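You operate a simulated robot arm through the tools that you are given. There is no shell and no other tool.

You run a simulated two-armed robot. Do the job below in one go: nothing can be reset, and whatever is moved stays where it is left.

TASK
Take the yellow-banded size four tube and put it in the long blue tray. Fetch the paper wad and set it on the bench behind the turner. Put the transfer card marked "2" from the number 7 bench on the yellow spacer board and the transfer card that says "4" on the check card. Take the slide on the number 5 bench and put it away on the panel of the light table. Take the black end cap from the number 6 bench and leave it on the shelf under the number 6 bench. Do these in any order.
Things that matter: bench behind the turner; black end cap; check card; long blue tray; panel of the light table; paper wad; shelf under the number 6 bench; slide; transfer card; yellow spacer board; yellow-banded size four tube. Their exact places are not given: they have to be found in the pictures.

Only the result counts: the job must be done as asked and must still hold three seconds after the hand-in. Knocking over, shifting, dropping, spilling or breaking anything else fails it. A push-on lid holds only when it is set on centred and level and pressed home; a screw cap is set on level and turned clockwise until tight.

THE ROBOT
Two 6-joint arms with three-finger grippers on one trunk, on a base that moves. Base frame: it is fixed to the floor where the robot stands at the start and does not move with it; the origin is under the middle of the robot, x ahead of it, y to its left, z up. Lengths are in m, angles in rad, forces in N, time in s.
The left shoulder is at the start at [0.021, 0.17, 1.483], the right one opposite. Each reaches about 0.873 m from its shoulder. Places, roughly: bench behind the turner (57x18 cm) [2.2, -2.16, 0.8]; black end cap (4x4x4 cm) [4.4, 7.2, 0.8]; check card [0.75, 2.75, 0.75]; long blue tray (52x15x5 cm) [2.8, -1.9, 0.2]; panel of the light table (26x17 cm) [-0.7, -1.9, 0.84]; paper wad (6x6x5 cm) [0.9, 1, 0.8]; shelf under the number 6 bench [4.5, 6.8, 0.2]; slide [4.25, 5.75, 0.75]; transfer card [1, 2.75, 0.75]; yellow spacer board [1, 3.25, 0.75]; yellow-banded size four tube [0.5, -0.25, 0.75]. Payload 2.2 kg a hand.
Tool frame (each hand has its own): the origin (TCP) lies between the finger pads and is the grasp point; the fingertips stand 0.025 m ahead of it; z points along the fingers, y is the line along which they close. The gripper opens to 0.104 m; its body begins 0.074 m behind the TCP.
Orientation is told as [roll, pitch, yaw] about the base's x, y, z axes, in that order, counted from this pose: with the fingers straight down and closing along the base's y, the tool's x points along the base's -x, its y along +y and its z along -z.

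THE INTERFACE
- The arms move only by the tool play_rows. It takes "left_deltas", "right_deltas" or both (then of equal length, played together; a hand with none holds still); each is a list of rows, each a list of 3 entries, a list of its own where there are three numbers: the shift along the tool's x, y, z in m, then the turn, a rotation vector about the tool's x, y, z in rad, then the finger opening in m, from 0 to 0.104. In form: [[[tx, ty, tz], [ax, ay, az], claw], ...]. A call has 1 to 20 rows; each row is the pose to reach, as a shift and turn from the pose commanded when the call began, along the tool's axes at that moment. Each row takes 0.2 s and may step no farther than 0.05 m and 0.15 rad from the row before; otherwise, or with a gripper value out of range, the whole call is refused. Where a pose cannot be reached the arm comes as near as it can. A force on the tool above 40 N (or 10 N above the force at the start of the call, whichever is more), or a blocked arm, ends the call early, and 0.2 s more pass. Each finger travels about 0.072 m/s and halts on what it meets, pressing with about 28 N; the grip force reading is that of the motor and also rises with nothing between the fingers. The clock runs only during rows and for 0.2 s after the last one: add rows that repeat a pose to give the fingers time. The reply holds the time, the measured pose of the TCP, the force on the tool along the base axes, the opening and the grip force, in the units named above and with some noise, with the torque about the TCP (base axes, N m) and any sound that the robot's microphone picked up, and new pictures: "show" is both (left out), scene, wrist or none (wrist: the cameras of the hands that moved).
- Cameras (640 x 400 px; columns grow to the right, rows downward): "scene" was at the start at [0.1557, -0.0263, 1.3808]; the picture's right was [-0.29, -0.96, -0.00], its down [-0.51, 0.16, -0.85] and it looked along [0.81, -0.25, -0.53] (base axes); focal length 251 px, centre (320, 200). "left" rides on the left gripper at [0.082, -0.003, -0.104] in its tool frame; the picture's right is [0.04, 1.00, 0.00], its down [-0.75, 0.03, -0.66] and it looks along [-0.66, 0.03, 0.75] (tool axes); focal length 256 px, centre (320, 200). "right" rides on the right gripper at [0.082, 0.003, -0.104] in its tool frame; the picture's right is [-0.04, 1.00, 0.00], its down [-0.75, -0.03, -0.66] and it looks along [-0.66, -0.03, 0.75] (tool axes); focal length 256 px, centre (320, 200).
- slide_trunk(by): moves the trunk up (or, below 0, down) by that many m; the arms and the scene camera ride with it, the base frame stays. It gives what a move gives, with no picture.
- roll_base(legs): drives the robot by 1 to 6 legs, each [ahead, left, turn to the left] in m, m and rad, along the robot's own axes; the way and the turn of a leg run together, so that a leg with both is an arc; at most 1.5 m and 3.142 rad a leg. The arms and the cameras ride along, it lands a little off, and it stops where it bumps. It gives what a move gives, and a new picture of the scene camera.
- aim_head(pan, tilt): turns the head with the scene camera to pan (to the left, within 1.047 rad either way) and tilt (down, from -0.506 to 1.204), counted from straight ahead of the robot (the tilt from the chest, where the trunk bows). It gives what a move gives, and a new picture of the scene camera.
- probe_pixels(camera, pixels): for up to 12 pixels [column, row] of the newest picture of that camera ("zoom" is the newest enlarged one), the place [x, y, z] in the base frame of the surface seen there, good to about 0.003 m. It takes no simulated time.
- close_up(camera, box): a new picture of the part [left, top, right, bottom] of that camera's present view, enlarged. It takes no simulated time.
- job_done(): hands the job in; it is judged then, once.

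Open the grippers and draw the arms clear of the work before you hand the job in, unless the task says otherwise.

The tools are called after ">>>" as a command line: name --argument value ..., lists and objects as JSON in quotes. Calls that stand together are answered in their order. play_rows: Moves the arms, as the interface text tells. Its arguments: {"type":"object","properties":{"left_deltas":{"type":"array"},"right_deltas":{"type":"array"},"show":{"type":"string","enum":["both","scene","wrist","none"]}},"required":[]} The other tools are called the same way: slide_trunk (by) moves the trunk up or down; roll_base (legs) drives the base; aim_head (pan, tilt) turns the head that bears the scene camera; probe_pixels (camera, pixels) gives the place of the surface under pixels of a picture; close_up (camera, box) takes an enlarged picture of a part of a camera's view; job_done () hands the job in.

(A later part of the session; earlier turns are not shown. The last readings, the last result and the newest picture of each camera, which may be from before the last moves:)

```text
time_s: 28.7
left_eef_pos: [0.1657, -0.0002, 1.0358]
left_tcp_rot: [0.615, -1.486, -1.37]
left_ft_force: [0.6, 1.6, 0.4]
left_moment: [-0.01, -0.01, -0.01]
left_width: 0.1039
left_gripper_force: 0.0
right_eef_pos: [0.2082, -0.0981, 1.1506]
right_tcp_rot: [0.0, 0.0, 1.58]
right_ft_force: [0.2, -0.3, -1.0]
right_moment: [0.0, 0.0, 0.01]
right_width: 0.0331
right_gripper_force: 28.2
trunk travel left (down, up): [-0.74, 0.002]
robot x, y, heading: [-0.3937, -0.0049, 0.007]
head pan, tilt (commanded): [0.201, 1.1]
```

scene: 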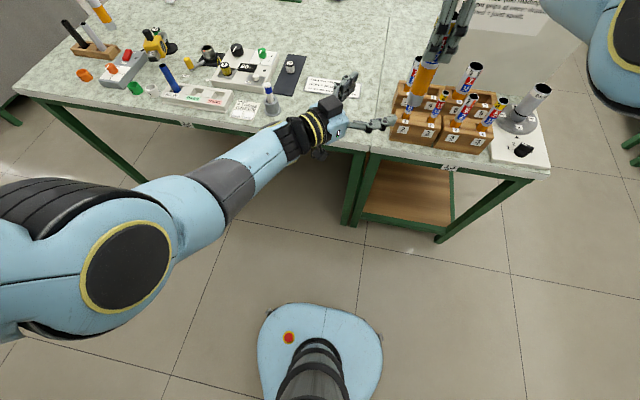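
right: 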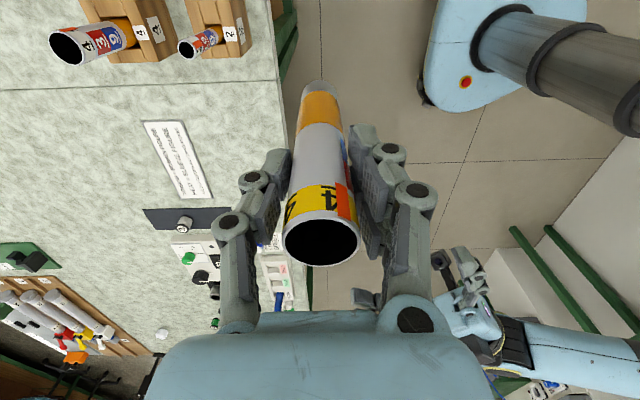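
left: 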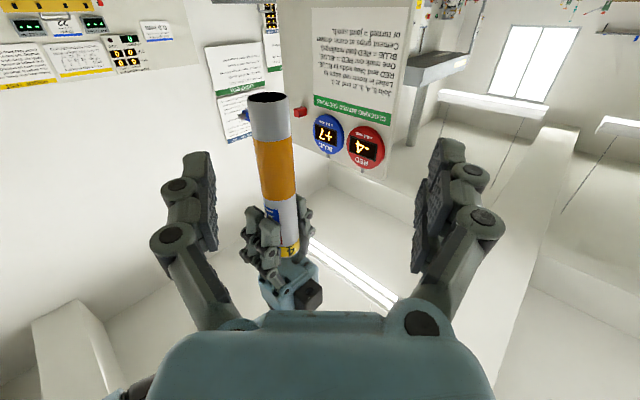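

No outside obstacle touches the left arm; the sideways wrist pose is simply poor for it. I'll use a more natural handover: left hand back to pointing down, and then the right hand will hold the tube pointing forward so the left can grip it from above. First I withdraw and restore the left hand.

>>> play_rows --left_deltas '[[[-0.007, 0.03, -0.028], [0, 0, 0], 0.104], [[-0.0133, 0.0591, -0.056], [0, 0, 0], 0.104], [[-0.0332, 0.0703, -0.0551], [-0.0442, 0.1201, -0.0536], 0.104], [[-0.0531, 0.0814, -0.0542], [-0.0884, 0.2402, -0.1072], 0.104], [[-0.0731, 0.0926, -0.0532], [-0.1326, 0.3603, -0.1608], 0.104], [[-0.093, 0.1038, -0.0523], [-0.1768, 0.4804, -0.2144], 0.104], [[-0.1129, 0.115, -0.0514], [-0.221, 0.6005, -0.268], 0.104], [[-0.1328, 0.1261, -0.0505], [-0.2652, 0.7206, -0.3216], 0.104], [[-0.1527, 0.1373, -0.0496], [-0.3094, 0.8407, -0.3752], 0.104], [[-0.1727, 0.1485, -0.0486], [-0.3536, 0.9608, -0.4288], 0.104], [[-0.1926, 0.1596, -0.0477], [-0.3978, 1.0809, -0.4824], 0.104], [[-0.2125, 0.1708, -0.0468], [-0.442, 1.201, -0.536], 0.104], [[-0.2324, 0.182, -0.0459], [-0.4862, 1.3211, -0.5896], 0.104], [[-0.2523, 0.1931, -0.045], [-0.53, 1.441, -0.643], 0.104], [[-0.2523, 0.1931, -0.045], [-0.53, 1.441, -0.643], 0.104]]'

```text
time_s: 31.9
left_eef_pos: [0.2696, 0.1491, 1.3001]
left_tcp_rot: [-0.002, -0.001, 0.003]
left_ft_force: [0.0, 0.2, 0.2]
left_moment: [0.02, -0.01, -0.02]
left_width: 0.1041
left_gripper_force: 0.1
right_eef_pos: [0.2078, -0.098, 1.1512]
right_tcp_rot: [0.0, 0.0, 1.579]
right_ft_force: [0.3, -0.6, -0.5]
right_moment: [-0.05, -0.01, -0.01]
right_width: 0.0331
right_gripper_force: 28.1
trunk travel left (down, up): [-0.74, 0.002]
robot x, y, heading: [-0.3913, -0.0019, 0.003]
head pan, tilt (commanded): [0.201, 1.1]
```

scene: 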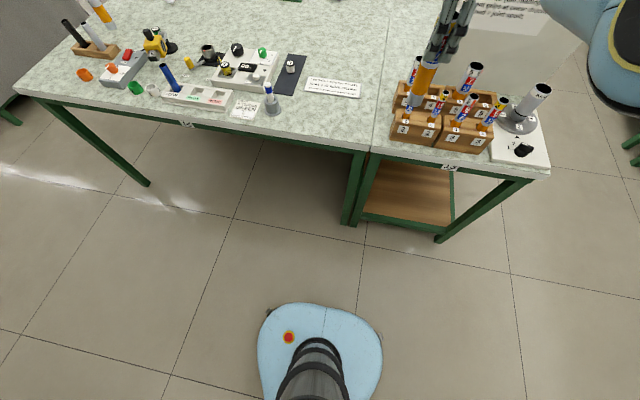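
left: 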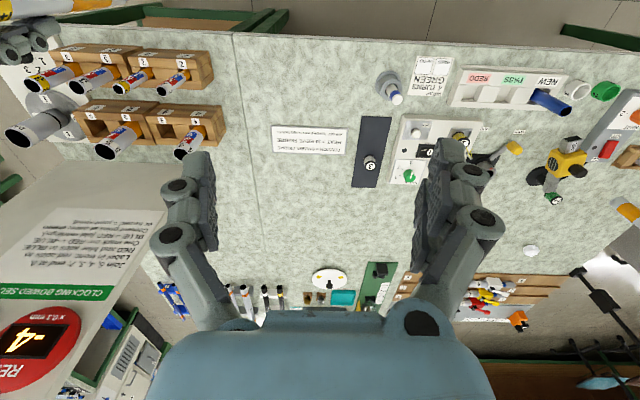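

The left hand is back, pointing down. I check the base's footprint and then rotate the right hand so the tube points forward, closing along y.

>>> probe_pixels --camera "scene" --pixels '[[320, 305], [262, 350], [380, 350], [275, 320], [365, 320], [350, 222], [440, 240], [290, 338]]'

>>> play_rows --right_deltas '[[[0.0035, 0.0014, 0.0035], [0.0806, -0.0806, 0.0806], 0.01], [[0.007, 0.0028, 0.007], [0.1612, -0.1612, 0.1612], 0.01], [[0.0105, 0.0042, 0.0105], [0.2418, -0.2418, 0.2418], 0.01], [[0.014, 0.0056, 0.014], [0.3224, -0.3224, 0.3224], 0.01], [[0.0175, 0.007, 0.0175], [0.403, -0.403, 0.403], 0.01], [[0.021, 0.0084, 0.021], [0.4836, -0.4836, 0.4836], 0.01], [[0.0245, 0.0098, 0.0245], [0.5642, -0.5642, 0.5642], 0.01], [[0.028, 0.0112, 0.028], [0.6448, -0.6448, 0.6448], 0.01], [[0.0315, 0.0126, 0.0315], [0.7254, -0.7254, 0.7254], 0.01], [[0.035, 0.014, 0.035], [0.806, -0.806, 0.806], 0.01], [[0.0385, 0.0154, 0.0385], [0.8866, -0.8866, 0.8866], 0.01], [[0.042, 0.0168, 0.042], [0.9672, -0.9672, 0.9672], 0.01], [[0.0455, 0.0182, 0.0455], [1.0478, -1.0478, 1.0478], 0.01], [[0.049, 0.0196, 0.049], [1.1284, -1.1284, 1.1284], 0.01], [[0.052, 0.02, 0.05], [1.2092, -1.2092, 1.2092], 0.01], [[0.052, 0.02, 0.05], [1.2092, -1.2092, 1.2092], 0.01]]'

```text
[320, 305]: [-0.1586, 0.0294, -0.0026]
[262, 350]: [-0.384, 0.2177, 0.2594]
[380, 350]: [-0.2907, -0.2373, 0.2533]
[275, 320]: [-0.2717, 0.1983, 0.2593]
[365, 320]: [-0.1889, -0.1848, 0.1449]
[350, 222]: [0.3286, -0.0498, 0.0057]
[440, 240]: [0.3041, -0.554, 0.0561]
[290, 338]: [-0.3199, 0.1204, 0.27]
```

```text
time_s: 35.3
left_eef_pos: [0.2694, 0.1504, 1.2998]
left_tcp_rot: [-0.003, -0.003, 0.002]
left_ft_force: [0.2, -0.2, -0.2]
left_moment: [0.0, -0.02, 0.02]
left_width: 0.1038
left_gripper_force: 0.0
right_eef_pos: [0.1788, -0.1629, 1.1211]
right_tcp_rot: [0.193, -1.557, -0.141]
right_ft_force: [-0.5, -0.6, -0.2]
right_moment: [-0.02, 0.0, 0.02]
right_width: 0.0333
right_gripper_force: 28.0
right hand out of reach, approached as far as the arm can: row 14, 15, 16
trunk travel left (down, up): [-0.74, 0.002]
robot x, y, heading: [-0.3911, -0.0008, 0.007]
head pan, tilt (commanded): [0.201, 1.1]
```

scene: 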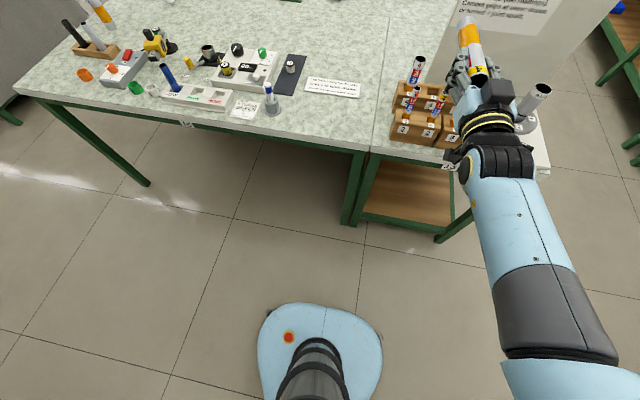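
right: 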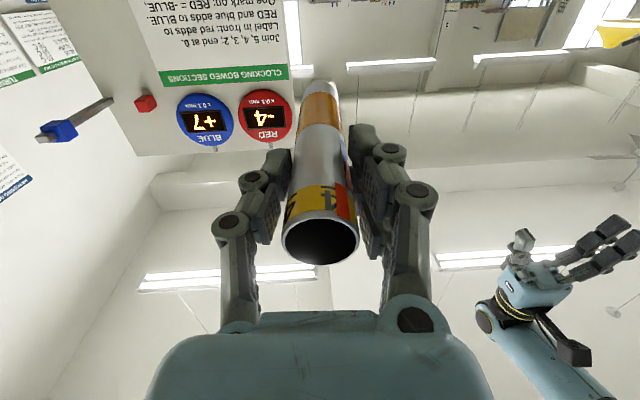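

The right hand now holds the tube level, pointing forward, at (0.179, -0.163, 1.121). I bring the left hand above the tube's free part (x≈0.261), staying 13 cm higher.

>>> play_rows --left_deltas '[[[0.001, -0.039, 0.006], [0, 0, -0.01], 0.104], [[0.002, -0.077, 0.012], [0, 0, -0.02], 0.104], [[0.003, -0.116, 0.018], [0, 0, -0.03], 0.104], [[0.004, -0.155, 0.024], [0, 0, -0.04], 0.104], [[0.005, -0.193, 0.03], [0, 0, -0.052], 0.104], [[0.006, -0.232, 0.036], [0, 0, -0.052], 0.104], [[0.007, -0.271, 0.042], [0, 0, -0.052], 0.104], [[0.0085, -0.309, 0.05], [0, 0, -0.052], 0.104], [[0.0085, -0.309, 0.05], [0, 0, -0.052], 0.104]]'

```text
time_s: 37.3
left_eef_pos: [0.2327, -0.0183, 1.2652]
left_tcp_rot: [-0.005, -0.005, 0.057]
left_ft_force: [-0.7, 0.4, -0.2]
left_moment: [0.01, -0.02, -0.01]
left_width: 0.1041
left_gripper_force: 0.1
left hand out of reach, approached as far as the arm can: row 3, 4, 5, 6, 7, 8, 9
right_eef_pos: [0.1791, -0.1632, 1.1223]
right_tcp_rot: [0.436, -1.556, -0.38]
right_ft_force: [-0.7, 0.0, -0.5]
right_moment: [0.0, 0.03, -0.01]
right_width: 0.033
right_gripper_force: 27.5
trunk travel left (down, up): [-0.74, 0.002]
robot x, y, heading: [-0.3923, -0.002, 0.009]
head pan, tilt (commanded): [0.201, 1.1]
```

scene: 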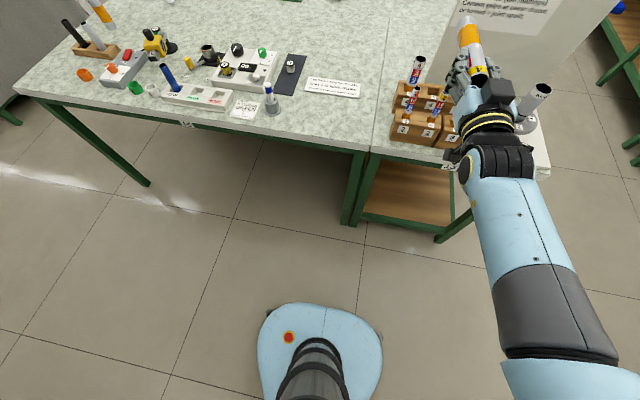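
left: 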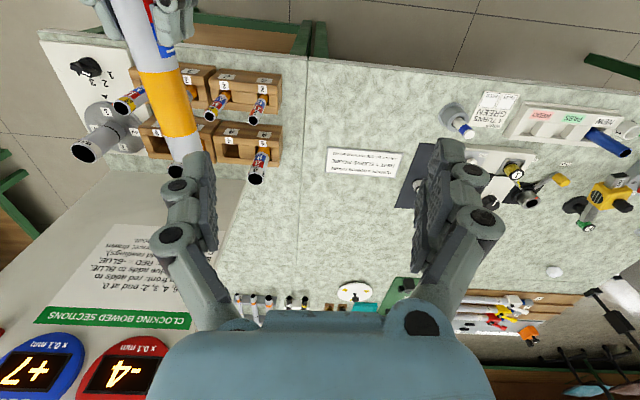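

The left hand is limited in reach across the middle, so I bring the right hand (tube) back and toward the centre, to about (0.09, -0.08, 1.15).

>>> play_rows --right_deltas '[[[-0.008, 0.022, -0.021], [0, 0, 0], 0.01], [[-0.015, 0.044, -0.042], [0, 0, 0], 0.01], [[-0.023, 0.066, -0.063], [0, 0, 0], 0.01], [[-0.03, 0.0875, -0.0846], [0, 0, 0], 0.01], [[-0.03, 0.0875, -0.0846], [0, 0, 0], 0.01]]'

```text
time_s: 38.2
left_eef_pos: [0.2315, -0.0187, 1.2653]
left_tcp_rot: [-0.002, -0.003, 0.059]
left_ft_force: [-0.6, -0.8, -0.6]
left_moment: [0.01, -0.01, -0.06]
left_width: 0.104
left_gripper_force: 0.1
right_eef_pos: [0.1093, -0.1658, 1.1317]
right_tcp_rot: [-1.604, -1.347, 1.667]
right_ft_force: [0.4, 0.3, -0.5]
right_moment: [0.03, 0.02, 0.0]
right_width: 0.0331
right_gripper_force: 27.7
right hand out of reach, approached as far as the arm can: row 1, 2, 3, 4
trunk travel left (down, up): [-0.74, 0.002]
robot x, y, heading: [-0.3942, -0.0043, 0.008]
head pan, tilt (commanded): [0.201, 1.1]
stopped in row 4 (right hand): the arm was blocked; the commanded pose is now the measured one
```

scene: 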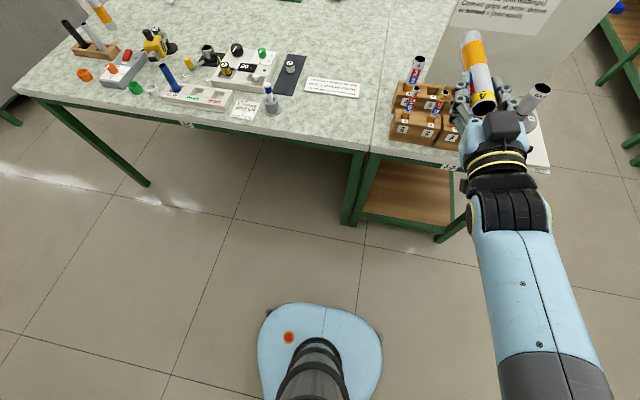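
right: 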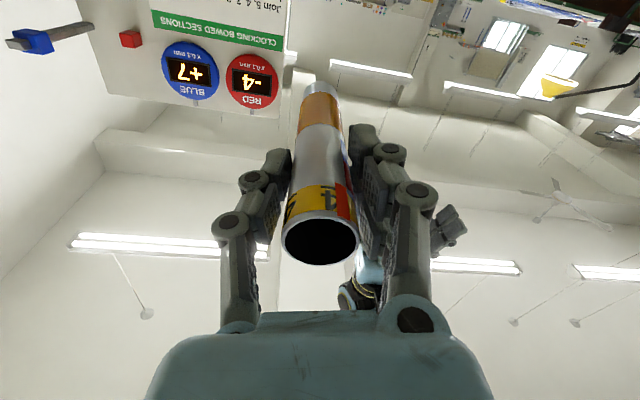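

The forward pose blocks the right wrist too, so I'll skip the handover and lay the tube in the tray directly with the right hand, tilted. First I swing the right hand back to pointing down at a comfortable spot.

>>> play_rows --right_deltas '[[[0.0013, -0.0171, 0.0035], [-0.0115, 0.1434, 0.0205], 0.01], [[0.0026, -0.0342, 0.007], [-0.023, 0.2868, 0.0409], 0.01], [[0.004, -0.0514, 0.0105], [-0.0345, 0.4303, 0.0614], 0.01], [[0.0053, -0.0685, 0.014], [-0.046, 0.5737, 0.0819], 0.01], [[0.0066, -0.0856, 0.0175], [-0.0575, 0.7171, 0.1024], 0.01], [[0.0079, -0.1027, 0.0209], [-0.069, 0.8605, 0.1228], 0.01], [[0.0092, -0.1198, 0.0244], [-0.0805, 1.0039, 0.1433], 0.01], [[0.0105, -0.1369, 0.0279], [-0.092, 1.1474, 0.1638], 0.01], [[0.0119, -0.1541, 0.0314], [-0.1035, 1.2908, 0.1843], 0.01], [[0.0132, -0.1712, 0.0349], [-0.115, 1.4342, 0.2047], 0.01], [[0.0145, -0.1883, 0.0384], [-0.1265, 1.5776, 0.2252], 0.01], [[0.0145, -0.1883, 0.0384], [-0.1265, 1.5776, 0.2252], 0.01]]'

```text
time_s: 40.8
left_eef_pos: [0.2327, -0.0181, 1.2644]
left_tcp_rot: [-0.003, -0.001, 0.057]
left_ft_force: [0.8, 0.5, 0.3]
left_moment: [0.0, 0.0, -0.01]
left_width: 0.1037
left_gripper_force: 0.0
right_eef_pos: [0.1612, -0.349, 1.1606]
right_tcp_rot: [0.001, -0.002, 0.0]
right_ft_force: [0.8, -0.5, -0.5]
right_moment: [-0.02, 0.0, -0.02]
right_width: 0.0331
right_gripper_force: 27.9
right hand out of reach, approached as far as the arm can: row 1, 2
trunk travel left (down, up): [-0.74, 0.002]
robot x, y, heading: [-0.3908, 0.0012, 0.009]
head pan, tilt (commanded): [0.201, 1.1]
```

scene: 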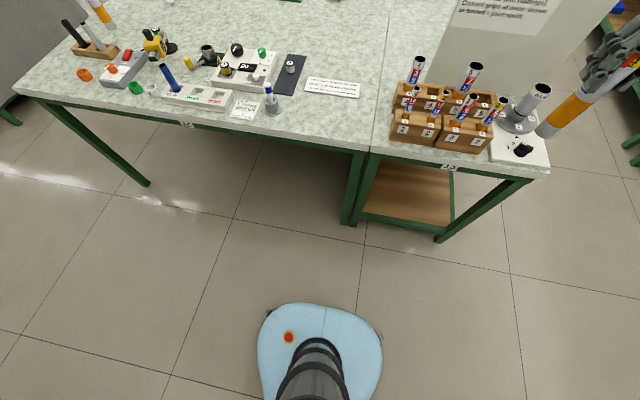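
right: 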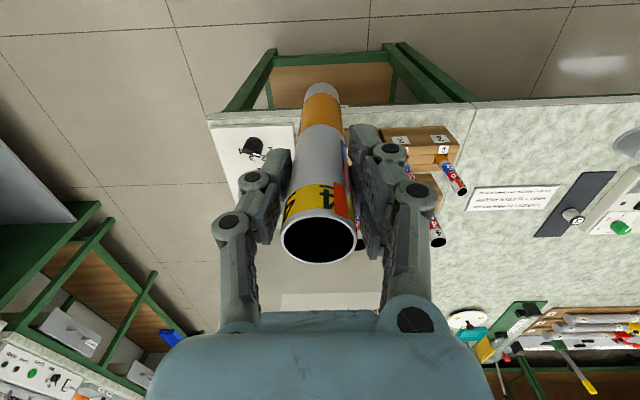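

The right hand is back pointing down with the tube held. I raise the gaze and drive right 1.1 m into the corridor, then look.

>>> aim_head --pan -0.6 --tilt 0.5

>>> roll_base --legs '[[0, -1.05, 0]]'

```text
time_s: 41.9
left_eef_pos: [0.2321, -0.0189, 1.2645]
left_tcp_rot: [-0.003, -0.001, 0.058]
left_ft_force: [0.0, 0.8, -0.2]
left_moment: [-0.01, 0.0, -0.05]
left_width: 0.104
left_gripper_force: 0.1
right_eef_pos: [0.1616, -0.3488, 1.1603]
right_tcp_rot: [0.0, -0.001, -0.001]
right_ft_force: [0.1, -0.6, -0.2]
right_moment: [0.02, -0.01, 0.01]
right_width: 0.033
right_gripper_force: 27.9
trunk travel left (down, up): [-0.74, 0.002]
robot x, y, heading: [-0.3915, -0.0008, 0.011]
head pan, tilt (commanded): [-0.6, 0.499]
```

scene: 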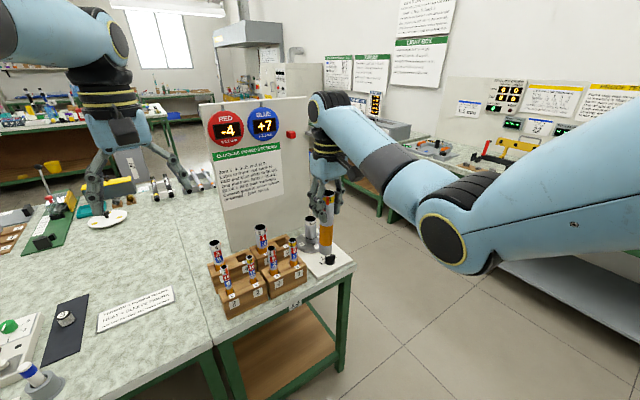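

```text
time_s: 47.3
left_eef_pos: [0.2595, -1.0244, 1.2649]
left_tcp_rot: [-0.002, -0.001, 0.096]
left_ft_force: [0.0, 0.2, -0.4]
left_moment: [0.02, 0.01, -0.01]
left_width: 0.1038
left_gripper_force: 0.2
right_eef_pos: [0.201, -1.3562, 1.1601]
right_tcp_rot: [-0.001, -0.001, 0.038]
right_ft_force: [0.2, 0.4, -0.3]
right_moment: [0.0, 0.02, 0.0]
right_width: 0.0331
right_gripper_force: 28.2
trunk travel left (down, up): [-0.74, 0.002]
robot x, y, heading: [-0.3628, -1.0288, 0.049]
head pan, tilt (commanded): [-0.6, 0.499]
```

scene: 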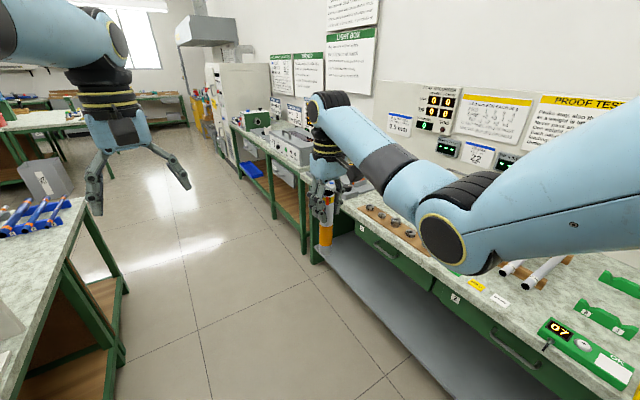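

I'm in the corridor. I probe both sides' edges to plan a safe straight drive.

>>> probe_pixels --camera "scene" --pixels '[[352, 212], [430, 265], [510, 330], [85, 205], [122, 355], [330, 255], [420, 335], [300, 240], [245, 170], [275, 210], [272, 180], [215, 185]]'

>>> close_up --camera "scene" --box '[200, 90, 340, 260]'

```text
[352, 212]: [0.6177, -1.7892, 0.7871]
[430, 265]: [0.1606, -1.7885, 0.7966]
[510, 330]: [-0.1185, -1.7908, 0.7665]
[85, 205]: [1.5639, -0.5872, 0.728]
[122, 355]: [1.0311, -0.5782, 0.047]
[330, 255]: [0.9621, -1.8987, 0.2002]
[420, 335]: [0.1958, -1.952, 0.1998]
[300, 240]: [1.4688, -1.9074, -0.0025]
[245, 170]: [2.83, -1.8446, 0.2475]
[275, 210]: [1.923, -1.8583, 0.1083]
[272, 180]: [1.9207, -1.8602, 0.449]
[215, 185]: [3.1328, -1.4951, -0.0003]
```

```text
2.35 times, centred on (270, 175) of scene
```

zoom: 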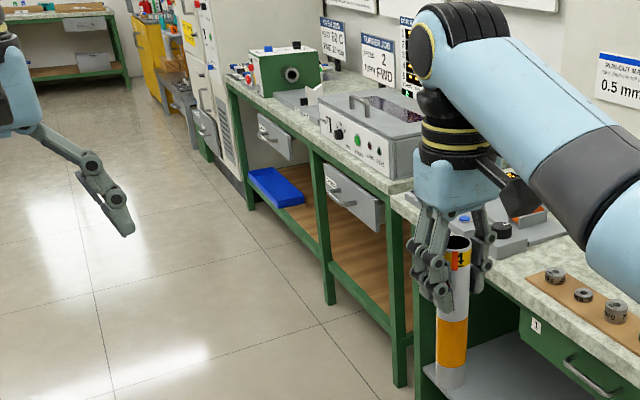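

The corridor runs from y≈-0.58 to -1.79, free for driving. I drive ahead about 3.1 m to stand abreast of the tray (x≈2.8).

>>> roll_base --legs '[[0, 0, -0.05], [1.5, 0, 0], [1.5, 0, 0]]'

```text
time_s: 61.9
left_eef_pos: [3.1978, -1.0552, 1.265]
left_tcp_rot: [-0.003, -0.001, 0.058]
left_ft_force: [-0.2, -0.7, -0.2]
left_moment: [-0.03, 0.01, -0.03]
left_width: 0.104
left_gripper_force: 0.1
right_eef_pos: [3.1252, -1.3841, 1.1602]
right_tcp_rot: [0.002, 0.0, 0.001]
right_ft_force: [-0.2, -0.1, 0.0]
right_moment: [0.02, 0.0, -0.02]
right_width: 0.0332
right_gripper_force: 28.5
trunk travel left (down, up): [-0.74, 0.002]
robot x, y, heading: [2.5696, -1.0355, 0.005]
head pan, tilt (commanded): [-0.6, 0.499]
```

scene: 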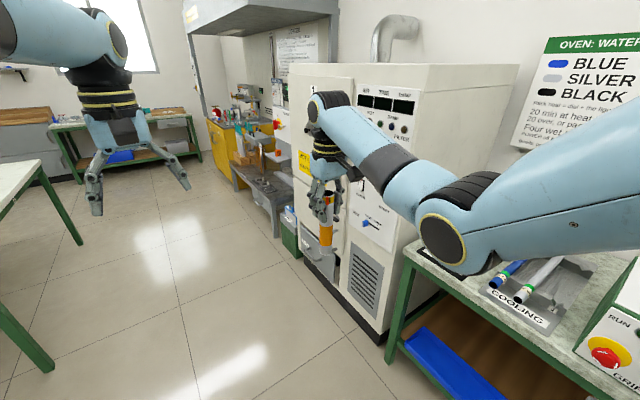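

The blue tray is at (450, 370), ahead-right. I turn right to face the wall bench.

>>> roll_base --legs '[[0, 0, -1.571]]'

>>> aim_head --pan 0.2 --tilt 0.8

```text
time_s: 66.2
left_eef_pos: [2.5269, -1.661, 1.2651]
left_tcp_rot: [-0.001, -0.001, -1.56]
left_ft_force: [-0.5, -0.5, 1.0]
left_moment: [-0.03, -0.01, -0.01]
left_width: 0.104
left_gripper_force: 0.0
right_eef_pos: [2.2002, -1.5726, 1.1601]
right_tcp_rot: [0.0, 0.0, -1.617]
right_ft_force: [0.0, -1.1, -0.4]
right_moment: [0.0, 0.01, 0.0]
right_width: 0.033
right_gripper_force: 28.0
trunk travel left (down, up): [-0.74, 0.002]
robot x, y, heading: [2.5722, -1.0358, -1.612]
head pan, tilt (commanded): [-0.6, 0.499]
```

scene: 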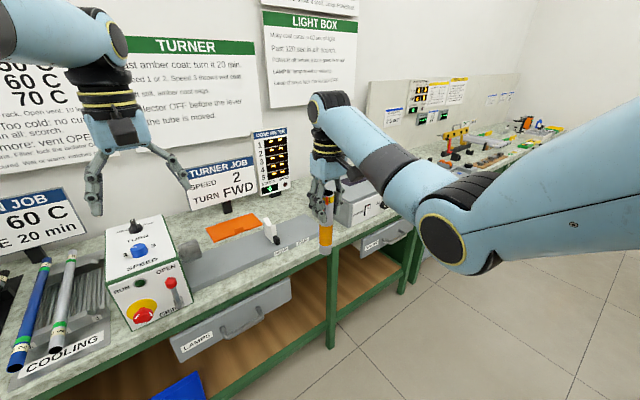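

```text
time_s: 67.3
left_eef_pos: [2.5265, -1.6608, 1.2655]
left_tcp_rot: [-0.001, -0.002, -1.558]
left_ft_force: [-0.2, 0.2, -0.3]
left_moment: [-0.02, 0.02, 0.04]
left_width: 0.1039
left_gripper_force: 0.0
right_eef_pos: [2.2002, -1.5732, 1.16]
right_tcp_rot: [0.0, 0.0, -1.618]
right_ft_force: [-0.4, -0.3, -0.8]
right_moment: [0.03, 0.01, -0.02]
right_width: 0.033
right_gripper_force: 27.5
trunk travel left (down, up): [-0.74, 0.002]
robot x, y, heading: [2.5763, -1.0362, -1.613]
head pan, tilt (commanded): [0.201, 0.799]
```

scene: 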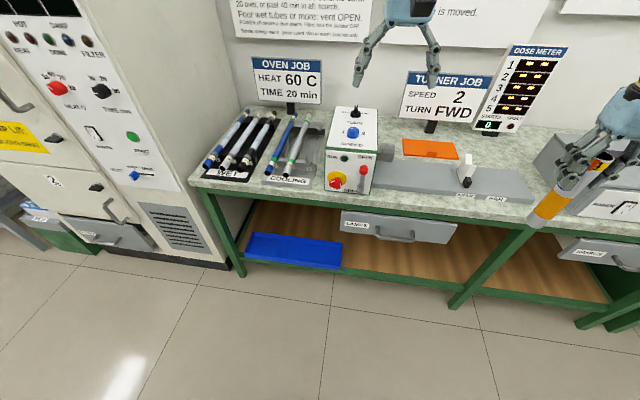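

Now the tray is plainly seen at (295, 250) on the lower shelf, and the turner with the bench strip behind it. I enlarge and probe the tray and surroundings.

>>> close_up --camera "scene" --box '[190, 170, 390, 300]'

>>> probe_pixels --camera "scene" --pixels '[[246, 260], [341, 268], [342, 243], [254, 233], [295, 248], [240, 275], [345, 228], [343, 212], [450, 242], [290, 215], [455, 300], [400, 203]]'

```text
3.08 times, centred on (290, 235) of scene
```

zoom: 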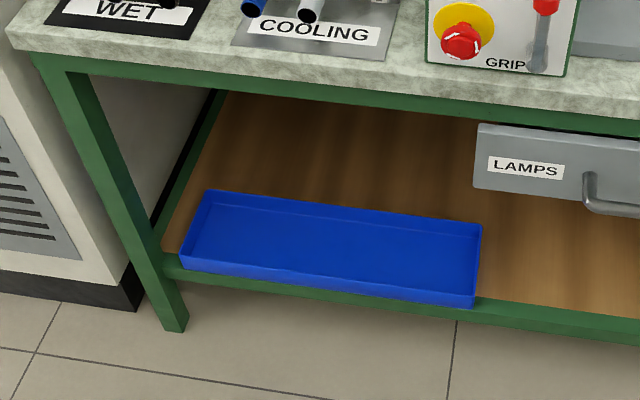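

```text
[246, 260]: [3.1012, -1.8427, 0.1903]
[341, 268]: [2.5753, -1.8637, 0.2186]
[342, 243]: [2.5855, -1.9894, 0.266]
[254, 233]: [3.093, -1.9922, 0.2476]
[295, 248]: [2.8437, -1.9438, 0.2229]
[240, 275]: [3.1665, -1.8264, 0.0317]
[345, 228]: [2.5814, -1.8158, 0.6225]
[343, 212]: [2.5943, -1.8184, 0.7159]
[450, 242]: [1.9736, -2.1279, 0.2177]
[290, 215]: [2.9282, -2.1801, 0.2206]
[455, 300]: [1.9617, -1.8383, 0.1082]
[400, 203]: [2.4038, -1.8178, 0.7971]
```

The tray spans x 2.58–3.09, y -1.99 to -1.85, floor z≈0.223, and only the bench frame (z≈0.72) is above it. To go low I must clear the left arm from the front, so I swing the left hand out to the robot's left side first.

>>> play_rows --left_deltas '[[[0.007, 0.045, 0], [0, 0, 0], 0.104], [[0.014, 0.09, 0], [0, 0, 0], 0.104], [[0.021, 0.136, 0], [0, 0, 0], 0.104], [[0.028, 0.181, 0], [0, 0, 0], 0.104], [[0.0346, 0.2262, 0], [0, 0, 0], 0.104], [[0.0522, 0.2706, 0], [0, 0, 0], 0.104], [[0.0698, 0.315, 0], [0, 0, 0], 0.104], [[0.0874, 0.3594, 0], [0, 0, 0], 0.104], [[0.1081, 0.3931, 0], [0, 0, 0], 0.104], [[0.1288, 0.4268, 0], [0, 0, 0], 0.104], [[0.1494, 0.4604, 0], [0, 0, 0], 0.104], [[0.1701, 0.4941, 0], [0, 0, 0], 0.104], [[0.1912, 0.5353, 0], [0, 0, 0], 0.104], [[0.2123, 0.5766, 0], [0, 0, 0], 0.104], [[0.2334, 0.6178, 0], [0, 0, 0], 0.104], [[0.2685, 0.6464, 0], [0, 0, 0], 0.104], [[0.3037, 0.6751, 0], [0, 0, 0], 0.104], [[0.3388, 0.7037, 0], [0, 0, 0], 0.104]]' --show "scene"

```text
time_s: 71.1
left_eef_pos: [3.3671, -1.4148, 1.241]
left_tcp_rot: [-0.006, -0.003, -1.562]
left_ft_force: [-0.1, -1.1, -0.6]
left_moment: [0.09, -0.05, 0.0]
left_width: 0.104
left_gripper_force: 0.0
left hand out of reach, approached as far as the arm can: row 1, 2, 3, 4, 5, 6, 7, 8, 9, 10, 11, 12, 13, 14, 15, 16, 17, 18
right_eef_pos: [2.201, -1.5715, 1.1606]
right_tcp_rot: [-0.003, -0.001, -1.619]
right_ft_force: [-0.8, 1.4, 0.2]
right_moment: [-0.07, 0.01, -0.01]
right_width: 0.033
right_gripper_force: 28.3
trunk travel left (down, up): [-0.74, 0.002]
robot x, y, heading: [2.5726, -1.0357, -1.612]
head pan, tilt (commanded): [0.201, 0.799]
```

scene: 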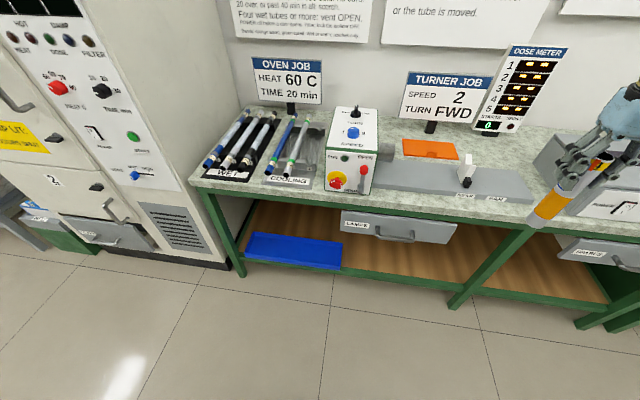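

The left hand is now out at the left (3.37, -1.41, 1.24). I look toward it and probe the oven front to be sure of clearance.

>>> probe_pixels --camera "scene" --pixels '[[150, 190], [225, 262], [90, 180], [30, 215], [330, 260], [200, 280]]'

>>> aim_head --pan 0.95 --tilt 0.5

```text
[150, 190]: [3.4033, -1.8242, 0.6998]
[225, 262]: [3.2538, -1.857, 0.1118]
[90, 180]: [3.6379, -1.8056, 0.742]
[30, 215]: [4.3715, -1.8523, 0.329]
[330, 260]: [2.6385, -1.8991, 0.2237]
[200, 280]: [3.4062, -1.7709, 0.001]
```

```text
time_s: 72.2
left_eef_pos: [3.3651, -1.4134, 1.2411]
left_tcp_rot: [-0.006, 0.001, -1.56]
left_ft_force: [-0.7, -0.1, 0.3]
left_moment: [0.0, 0.0, 0.01]
left_width: 0.104
left_gripper_force: 0.1
right_eef_pos: [2.2001, -1.5738, 1.1606]
right_tcp_rot: [0.001, -0.002, -1.617]
right_ft_force: [0.3, -1.3, -0.8]
right_moment: [0.0, 0.01, 0.03]
right_width: 0.0331
right_gripper_force: 28.5
trunk travel left (down, up): [-0.74, 0.002]
robot x, y, heading: [2.5727, -1.037, -1.612]
head pan, tilt (commanded): [0.949, 0.499]
```

scene: 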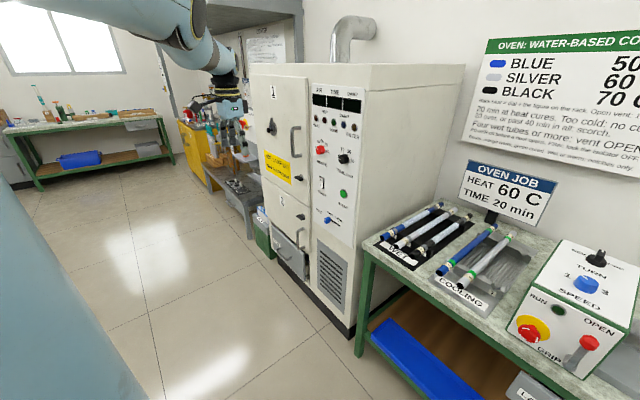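

The left arm is stretched out left toward the oven. I pull it back closer to the robot.

>>> play_rows --left_deltas '[[[0.04, -0.01, 0], [0, 0, 0], 0.104], [[0.08, -0.02, 0], [0, 0, 0], 0.104], [[0.12, -0.03, 0], [0, 0, 0], 0.104], [[0.16, -0.05, 0], [0, 0, 0], 0.104], [[0.2, -0.07, 0], [0, 0, 0], 0.104], [[0.2, -0.07, 0], [0, 0, 0], 0.104]]' --show "scene"

```text
time_s: 73.6
left_eef_pos: [3.4343, -1.254, 1.2128]
left_tcp_rot: [-0.003, -0.003, -1.561]
left_ft_force: [0.3, 0.3, -0.6]
left_moment: [0.01, -0.01, 0.02]
left_width: 0.104
left_gripper_force: 0.2
left hand out of reach, approached as far as the arm can: row 1, 2, 3, 4, 5, 6
right_eef_pos: [2.2008, -1.5733, 1.1599]
right_tcp_rot: [0.0, -0.001, -1.616]
right_ft_force: [0.1, -0.6, 0.0]
right_moment: [0.04, -0.03, 0.02]
right_width: 0.0331
right_gripper_force: 28.1
trunk travel left (down, up): [-0.74, 0.002]
robot x, y, heading: [2.5729, -1.0369, -1.612]
head pan, tilt (commanded): [0.949, 0.499]
```

scene: 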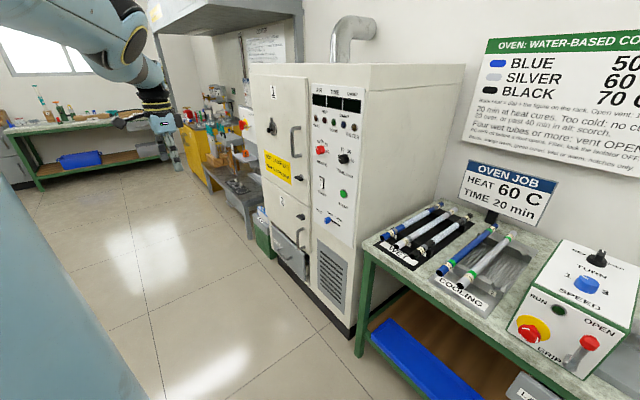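

The left arm seems stuck at full stretch. Lowering it should force the elbow to bend, so I command it down and inward.

>>> play_rows --left_deltas '[[[0, -0.02, 0.04], [0, 0, 0], 0.104], [[0, -0.04, 0.08], [0, 0, 0], 0.104], [[0, -0.06, 0.12], [0, 0, 0], 0.104], [[0, -0.08, 0.16], [0, 0, 0], 0.104], [[0, -0.1, 0.2], [0, 0, 0], 0.104], [[0, -0.12, 0.24], [0, 0, 0], 0.104], [[0, -0.14, 0.27], [0, 0, 0], 0.104], [[0, -0.16, 0.3], [0, 0, 0], 0.104], [[0, -0.16, 0.3], [0, 0, 0], 0.104]]' --show "scene"

```text
time_s: 75.6
left_eef_pos: [3.2859, -1.2547, 0.9086]
left_tcp_rot: [0.014, -0.008, -1.553]
left_ft_force: [0.7, -0.4, 0.9]
left_moment: [0.01, 0.01, 0.0]
left_width: 0.1041
left_gripper_force: 0.0
left hand out of reach, approached as far as the arm can: row 1, 2, 3, 4, 5, 6, 7, 8, 9
right_eef_pos: [2.2006, -1.5717, 1.1609]
right_tcp_rot: [-0.002, -0.002, -1.618]
right_ft_force: [0.0, 0.6, 0.2]
right_moment: [-0.04, 0.0, 0.01]
right_width: 0.0331
right_gripper_force: 27.8
trunk travel left (down, up): [-0.74, 0.002]
robot x, y, heading: [2.5743, -1.0395, -1.611]
head pan, tilt (commanded): [0.949, 0.499]
```

scene: 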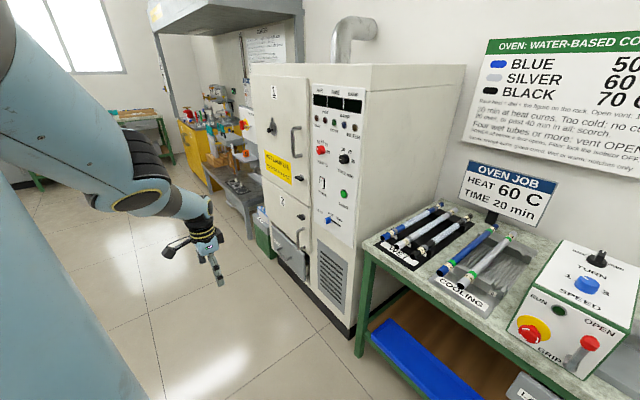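

The left hand is now lower at (3.29, -1.25, 0.91) with a bent elbow visible at (130, 185). I pull it further in and slightly up.

>>> play_rows --left_deltas '[[[0, -0.04, -0.01], [0, 0, 0], 0.104], [[0, -0.08, -0.02], [0, 0, 0], 0.104], [[0, -0.12, -0.04], [0, 0, 0], 0.104], [[0, -0.15, -0.06], [0, 0, 0], 0.104], [[0, -0.15, -0.08], [0, 0, 0], 0.104], [[0, -0.15, -0.08], [0, 0, 0], 0.104]]' --show "scene"

```text
time_s: 77.0
left_eef_pos: [3.1193, -1.2519, 0.9911]
left_tcp_rot: [-0.004, 0.0, -1.561]
left_ft_force: [0.3, 0.4, -0.2]
left_moment: [-0.04, -0.01, -0.01]
left_width: 0.104
left_gripper_force: 0.0
right_eef_pos: [2.1995, -1.5732, 1.1612]
right_tcp_rot: [0.0, -0.002, -1.619]
right_ft_force: [0.2, 0.1, 0.2]
right_moment: [0.0, -0.01, 0.0]
right_width: 0.0332
right_gripper_force: 28.4
trunk travel left (down, up): [-0.74, 0.002]
robot x, y, heading: [2.5729, -1.0387, -1.615]
head pan, tilt (commanded): [0.949, 0.499]
```

scene: 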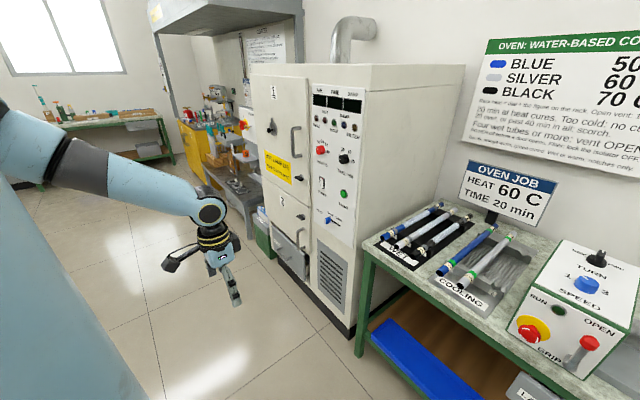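

The left arm is now tucked at the side without warnings. Next I turn the right hand so the tube points left-and-down (30° below horizontal, fingers closing fore-aft) at a spot that will fit under the bench once the trunk is lowered.

>>> play_rows --right_deltas '[[[0.0095, 0.03, 0.0062], [-0.0627, 0.0627, 0.1087], 0.01], [[0.0191, 0.06, 0.0123], [-0.1255, 0.1255, 0.2173], 0.01], [[0.0286, 0.09, 0.0185], [-0.1882, 0.1882, 0.326], 0.01], [[0.0382, 0.12, 0.0246], [-0.2509, 0.2509, 0.4346], 0.01], [[0.0477, 0.15, 0.0308], [-0.3137, 0.3137, 0.5433], 0.01], [[0.0572, 0.18, 0.0369], [-0.3764, 0.3764, 0.6519], 0.01], [[0.0668, 0.21, 0.0431], [-0.4391, 0.4391, 0.7606], 0.01], [[0.0763, 0.24, 0.0492], [-0.5018, 0.5018, 0.8692], 0.01], [[0.0858, 0.27, 0.0554], [-0.5646, 0.5646, 0.9779], 0.01], [[0.0954, 0.3, 0.0615], [-0.6273, 0.6273, 1.0865], 0.01], [[0.1049, 0.33, 0.0677], [-0.69, 0.69, 1.1952], 0.01], [[0.1145, 0.36, 0.0738], [-0.7528, 0.7528, 1.3038], 0.01], [[0.124, 0.39, 0.08], [-0.8155, 0.8155, 1.4125], 0.01], [[0.124, 0.39, 0.08], [-0.8155, 0.8155, 1.4125], 0.01]]' --left_deltas '[[[0.01, 0, 0], [0, 0, 0], 0.104], [[0.02, 0, 0], [0, 0, 0], 0.104], [[0.03, 0, 0], [0, 0, 0], 0.104], [[0.04, 0, 0], [0, 0, 0], 0.104], [[0.05, 0, 0], [0, 0, 0], 0.104], [[0.06, 0, 0], [0, 0, 0], 0.104], [[0.07, 0, 0], [0, 0, 0], 0.104], [[0.08, 0, 0], [0, 0, 0], 0.104], [[0.09, 0, 0], [0, 0, 0], 0.104], [[0.1, 0, 0], [0, 0, 0], 0.104], [[0.1, 0, 0], [0, 0, 0], 0.104], [[0.1, 0, 0], [0, 0, 0], 0.104], [[0.1, 0, 0], [0, 0, 0], 0.104], [[0.1, 0, 0], [0, 0, 0], 0.104]]'

```text
time_s: 80.2
left_eef_pos: [3.12, -1.1553, 0.9897]
left_tcp_rot: [-0.003, -0.002, -1.561]
left_ft_force: [0.1, 0.3, -0.2]
left_moment: [0.02, 0.03, 0.01]
left_width: 0.1042
left_gripper_force: 0.0
right_eef_pos: [2.5661, -1.4764, 1.0703]
right_tcp_rot: [0.025, 0.994, 3.102]
right_ft_force: [0.9, 0.5, 0.5]
right_moment: [0.01, 0.0, -0.02]
right_width: 0.0329
right_gripper_force: 28.5
trunk travel left (down, up): [-0.74, 0.002]
robot x, y, heading: [2.5737, -1.0407, -1.612]
head pan, tilt (commanded): [0.949, 0.499]
stopped in row 14 (right hand): the arm was blocked; the commanded pose is now the measured one
```

scene: 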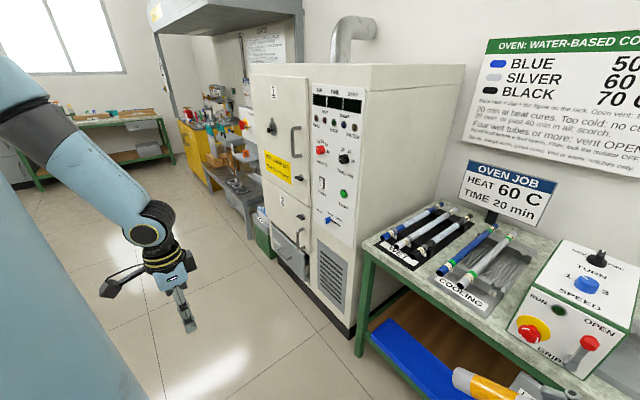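
right: 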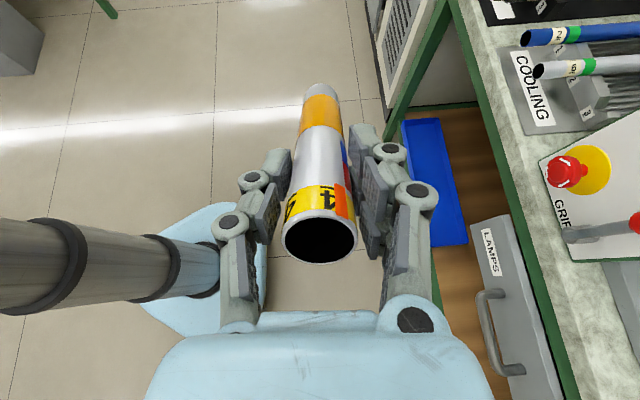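
left: 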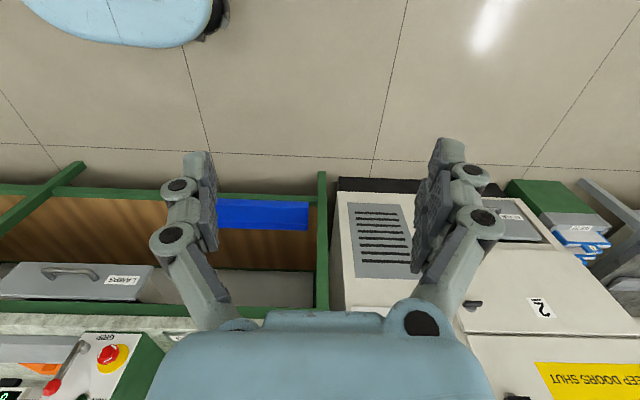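

The right hand stopped at a 33° slope (TCP (2.566, -1.476, 1.070)), close to what I wanted and good enough. I lower the trunk by 0.69 m now, in the clear in front of the bench, then align sideways with the tray.

>>> slide_trunk --by -0.68

>>> roll_base --legs '[[0, 0.25, 0.041]]'

```text
refused: -0.68 is not a number from -0.4 to 0.4
```

```text
time_s: 82.1
left_eef_pos: [3.3823, -1.1359, 0.9887]
left_tcp_rot: [-0.004, -0.003, -1.516]
left_ft_force: [-0.4, 0.7, 0.4]
left_moment: [-0.01, -0.01, -0.03]
left_width: 0.1042
left_gripper_force: 0.0
right_eef_pos: [2.843, -1.4809, 1.07]
right_tcp_rot: [0.025, 0.994, -3.139]
right_ft_force: [-1.3, -0.9, -1.3]
right_moment: [-0.01, 0.04, -0.02]
right_width: 0.0332
right_gripper_force: 27.5
trunk travel left (down, up): [-0.74, 0.002]
robot x, y, heading: [2.8278, -1.0427, -1.57]
head pan, tilt (commanded): [0.949, 0.499]
```

scene: 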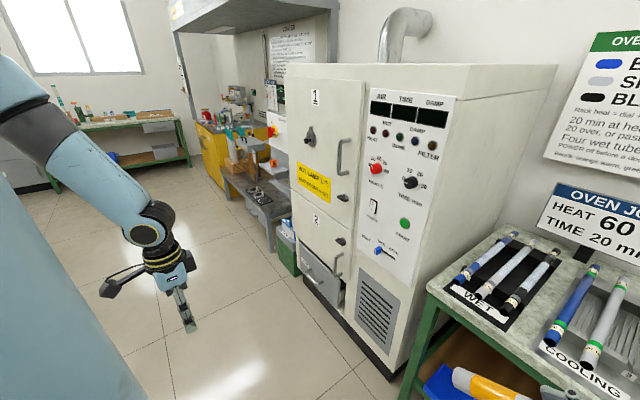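

The base is aligned at (2.828, -1.043), heading -1.57, with right TCP x = 2.843. I lower the trunk in two steps and then look down.

>>> slide_trunk --by -0.4

>>> slide_trunk --by -0.28

>>> aim_head --pan 0.0 --tilt 0.6

```text
time_s: 85.9
left_eef_pos: [3.3822, -1.1166, 0.5832]
left_tcp_rot: [0.001, 0.062, -1.518]
left_ft_force: [0.4, 0.4, -0.2]
left_moment: [0.0, 0.0, 0.0]
left_width: 0.104
left_gripper_force: 0.0
right_eef_pos: [2.8363, -1.4783, 0.6661]
right_tcp_rot: [0.014, 0.984, 3.138]
right_ft_force: [-0.4, -0.2, 0.2]
right_moment: [-0.01, 0.03, -0.01]
right_width: 0.033
right_gripper_force: 27.5
trunk travel left (down, up): [-0.34, 0.402]
robot x, y, heading: [2.8303, -1.0426, -1.568]
head pan, tilt (commanded): [0.949, 0.499]
```

```text
time_s: 88.7
left_eef_pos: [3.3823, -1.0407, 0.3098]
left_tcp_rot: [0.013, 0.312, -1.515]
left_ft_force: [-0.5, 0.0, -0.2]
left_moment: [0.03, 0.01, 0.0]
left_width: 0.104
left_gripper_force: 0.1
right_eef_pos: [2.8153, -1.4722, 0.3712]
right_tcp_rot: [-0.004, 0.932, 3.129]
right_ft_force: [0.5, 0.2, -1.5]
right_moment: [-0.01, 0.05, -0.05]
right_width: 0.0332
right_gripper_force: 27.7
trunk travel left (down, up): [-0.06, 0.682]
robot x, y, heading: [2.8303, -1.0407, -1.57]
head pan, tilt (commanded): [0.949, 0.499]
```

```text
time_s: 90.0
left_eef_pos: [3.3818, -1.0404, 0.3097]
left_tcp_rot: [0.014, 0.313, -1.515]
left_ft_force: [-0.7, -0.9, -0.1]
left_moment: [0.0, 0.03, -0.02]
left_width: 0.104
left_gripper_force: 0.1
right_eef_pos: [2.8143, -1.4724, 0.3714]
right_tcp_rot: [0.005, 0.932, 3.134]
right_ft_force: [-0.3, 0.1, -0.6]
right_moment: [-0.02, -0.01, 0.03]
right_width: 0.0333
right_gripper_force: 28.0
trunk travel left (down, up): [-0.06, 0.682]
robot x, y, heading: [2.8294, -1.0422, -1.568]
head pan, tilt (commanded): [0.0, 0.6]
```

scene: 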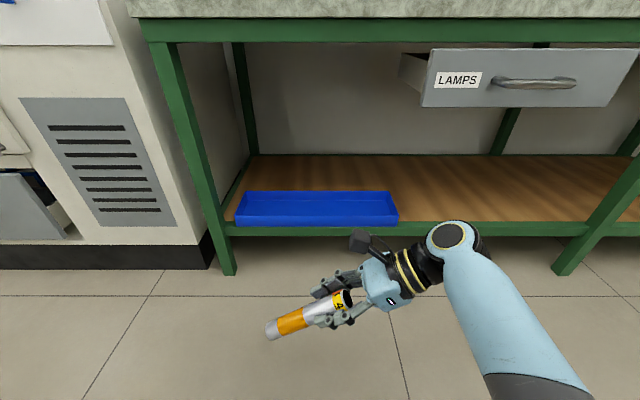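

The trunk bows forward when low, but the tube is fine: TCP (2.814, -1.472, 0.371), sloping 37°. I probe the tube's end, forearm and the tray rim before driving in.

>>> probe_pixels --camera "scene" --pixels '[[270, 332], [455, 238], [490, 300], [540, 380], [362, 240], [240, 222], [398, 220], [395, 192], [246, 192], [320, 205], [317, 225], [440, 105]]'

```text
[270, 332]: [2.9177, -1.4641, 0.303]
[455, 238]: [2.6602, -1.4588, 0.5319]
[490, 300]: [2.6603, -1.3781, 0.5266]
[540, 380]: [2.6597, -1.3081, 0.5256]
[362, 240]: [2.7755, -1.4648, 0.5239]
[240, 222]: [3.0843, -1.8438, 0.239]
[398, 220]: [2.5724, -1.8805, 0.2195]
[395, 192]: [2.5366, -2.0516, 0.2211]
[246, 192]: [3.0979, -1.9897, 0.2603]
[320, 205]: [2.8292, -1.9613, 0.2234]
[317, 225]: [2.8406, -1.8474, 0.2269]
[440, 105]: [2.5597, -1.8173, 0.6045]
```

The forearm runs level at z≈0.48, x≈2.66 — below the bench frame and right of the LAMPS drawer (x≤2.58). I raise the hand 3 cm and reach forward 5 cm before driving in.

>>> play_rows --right_deltas '[[[0.012, 0.025, -0.009], [0, 0, 0], 0.01], [[0.0241, 0.05, -0.0179], [0, 0, 0], 0.01], [[0.0241, 0.05, -0.0179], [0, 0, 0], 0.01]]' --show "scene"

```text
time_s: 90.8
left_eef_pos: [3.3818, -1.0388, 0.3104]
left_tcp_rot: [0.014, 0.311, -1.515]
left_ft_force: [-0.7, 0.8, -0.1]
left_moment: [0.02, -0.01, 0.01]
left_width: 0.104
left_gripper_force: 0.1
right_eef_pos: [2.8396, -1.5321, 0.4227]
right_tcp_rot: [0.026, 0.991, -3.136]
right_ft_force: [0.7, -0.7, 0.9]
right_moment: [0.01, 0.03, 0.01]
right_width: 0.0329
right_gripper_force: 28.4
trunk travel left (down, up): [-0.06, 0.682]
robot x, y, heading: [2.8291, -1.0423, -1.572]
head pan, tilt (commanded): [0.0, 0.6]
```

scene: 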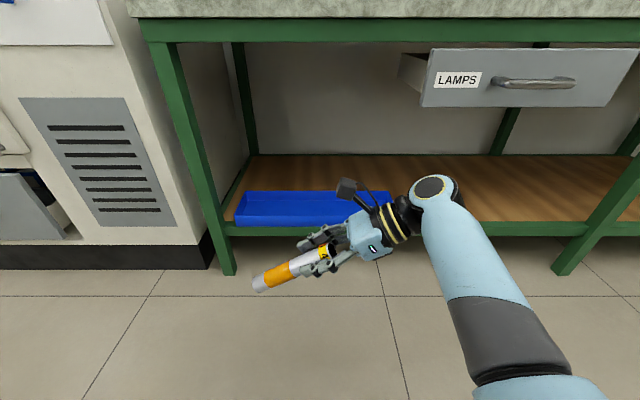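

The hand is now at (2.840, -1.532, 0.423), well above the tray rim height (0.27). I drive forward 0.39 m to bring the tube over the tray.

>>> roll_base --legs '[[0.38, 0, 0]]'

```text
time_s: 93.1
left_eef_pos: [3.3836, -1.411, 0.3097]
left_tcp_rot: [0.015, 0.313, -1.508]
left_ft_force: [0.0, -0.4, 0.4]
left_moment: [-0.02, 0.01, -0.02]
left_width: 0.1042
left_gripper_force: 0.0
right_eef_pos: [2.8456, -1.9058, 0.4209]
right_tcp_rot: [0.023, 0.989, -3.128]
right_ft_force: [0.2, 0.4, -0.9]
right_moment: [0.02, 0.03, -0.01]
right_width: 0.0332
right_gripper_force: 27.9
trunk travel left (down, up): [-0.06, 0.682]
robot x, y, heading: [2.8318, -1.4189, -1.562]
head pan, tilt (commanded): [0.0, 0.6]
```

scene: 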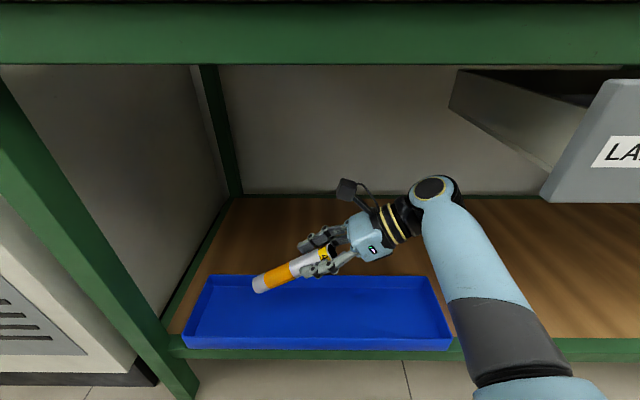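

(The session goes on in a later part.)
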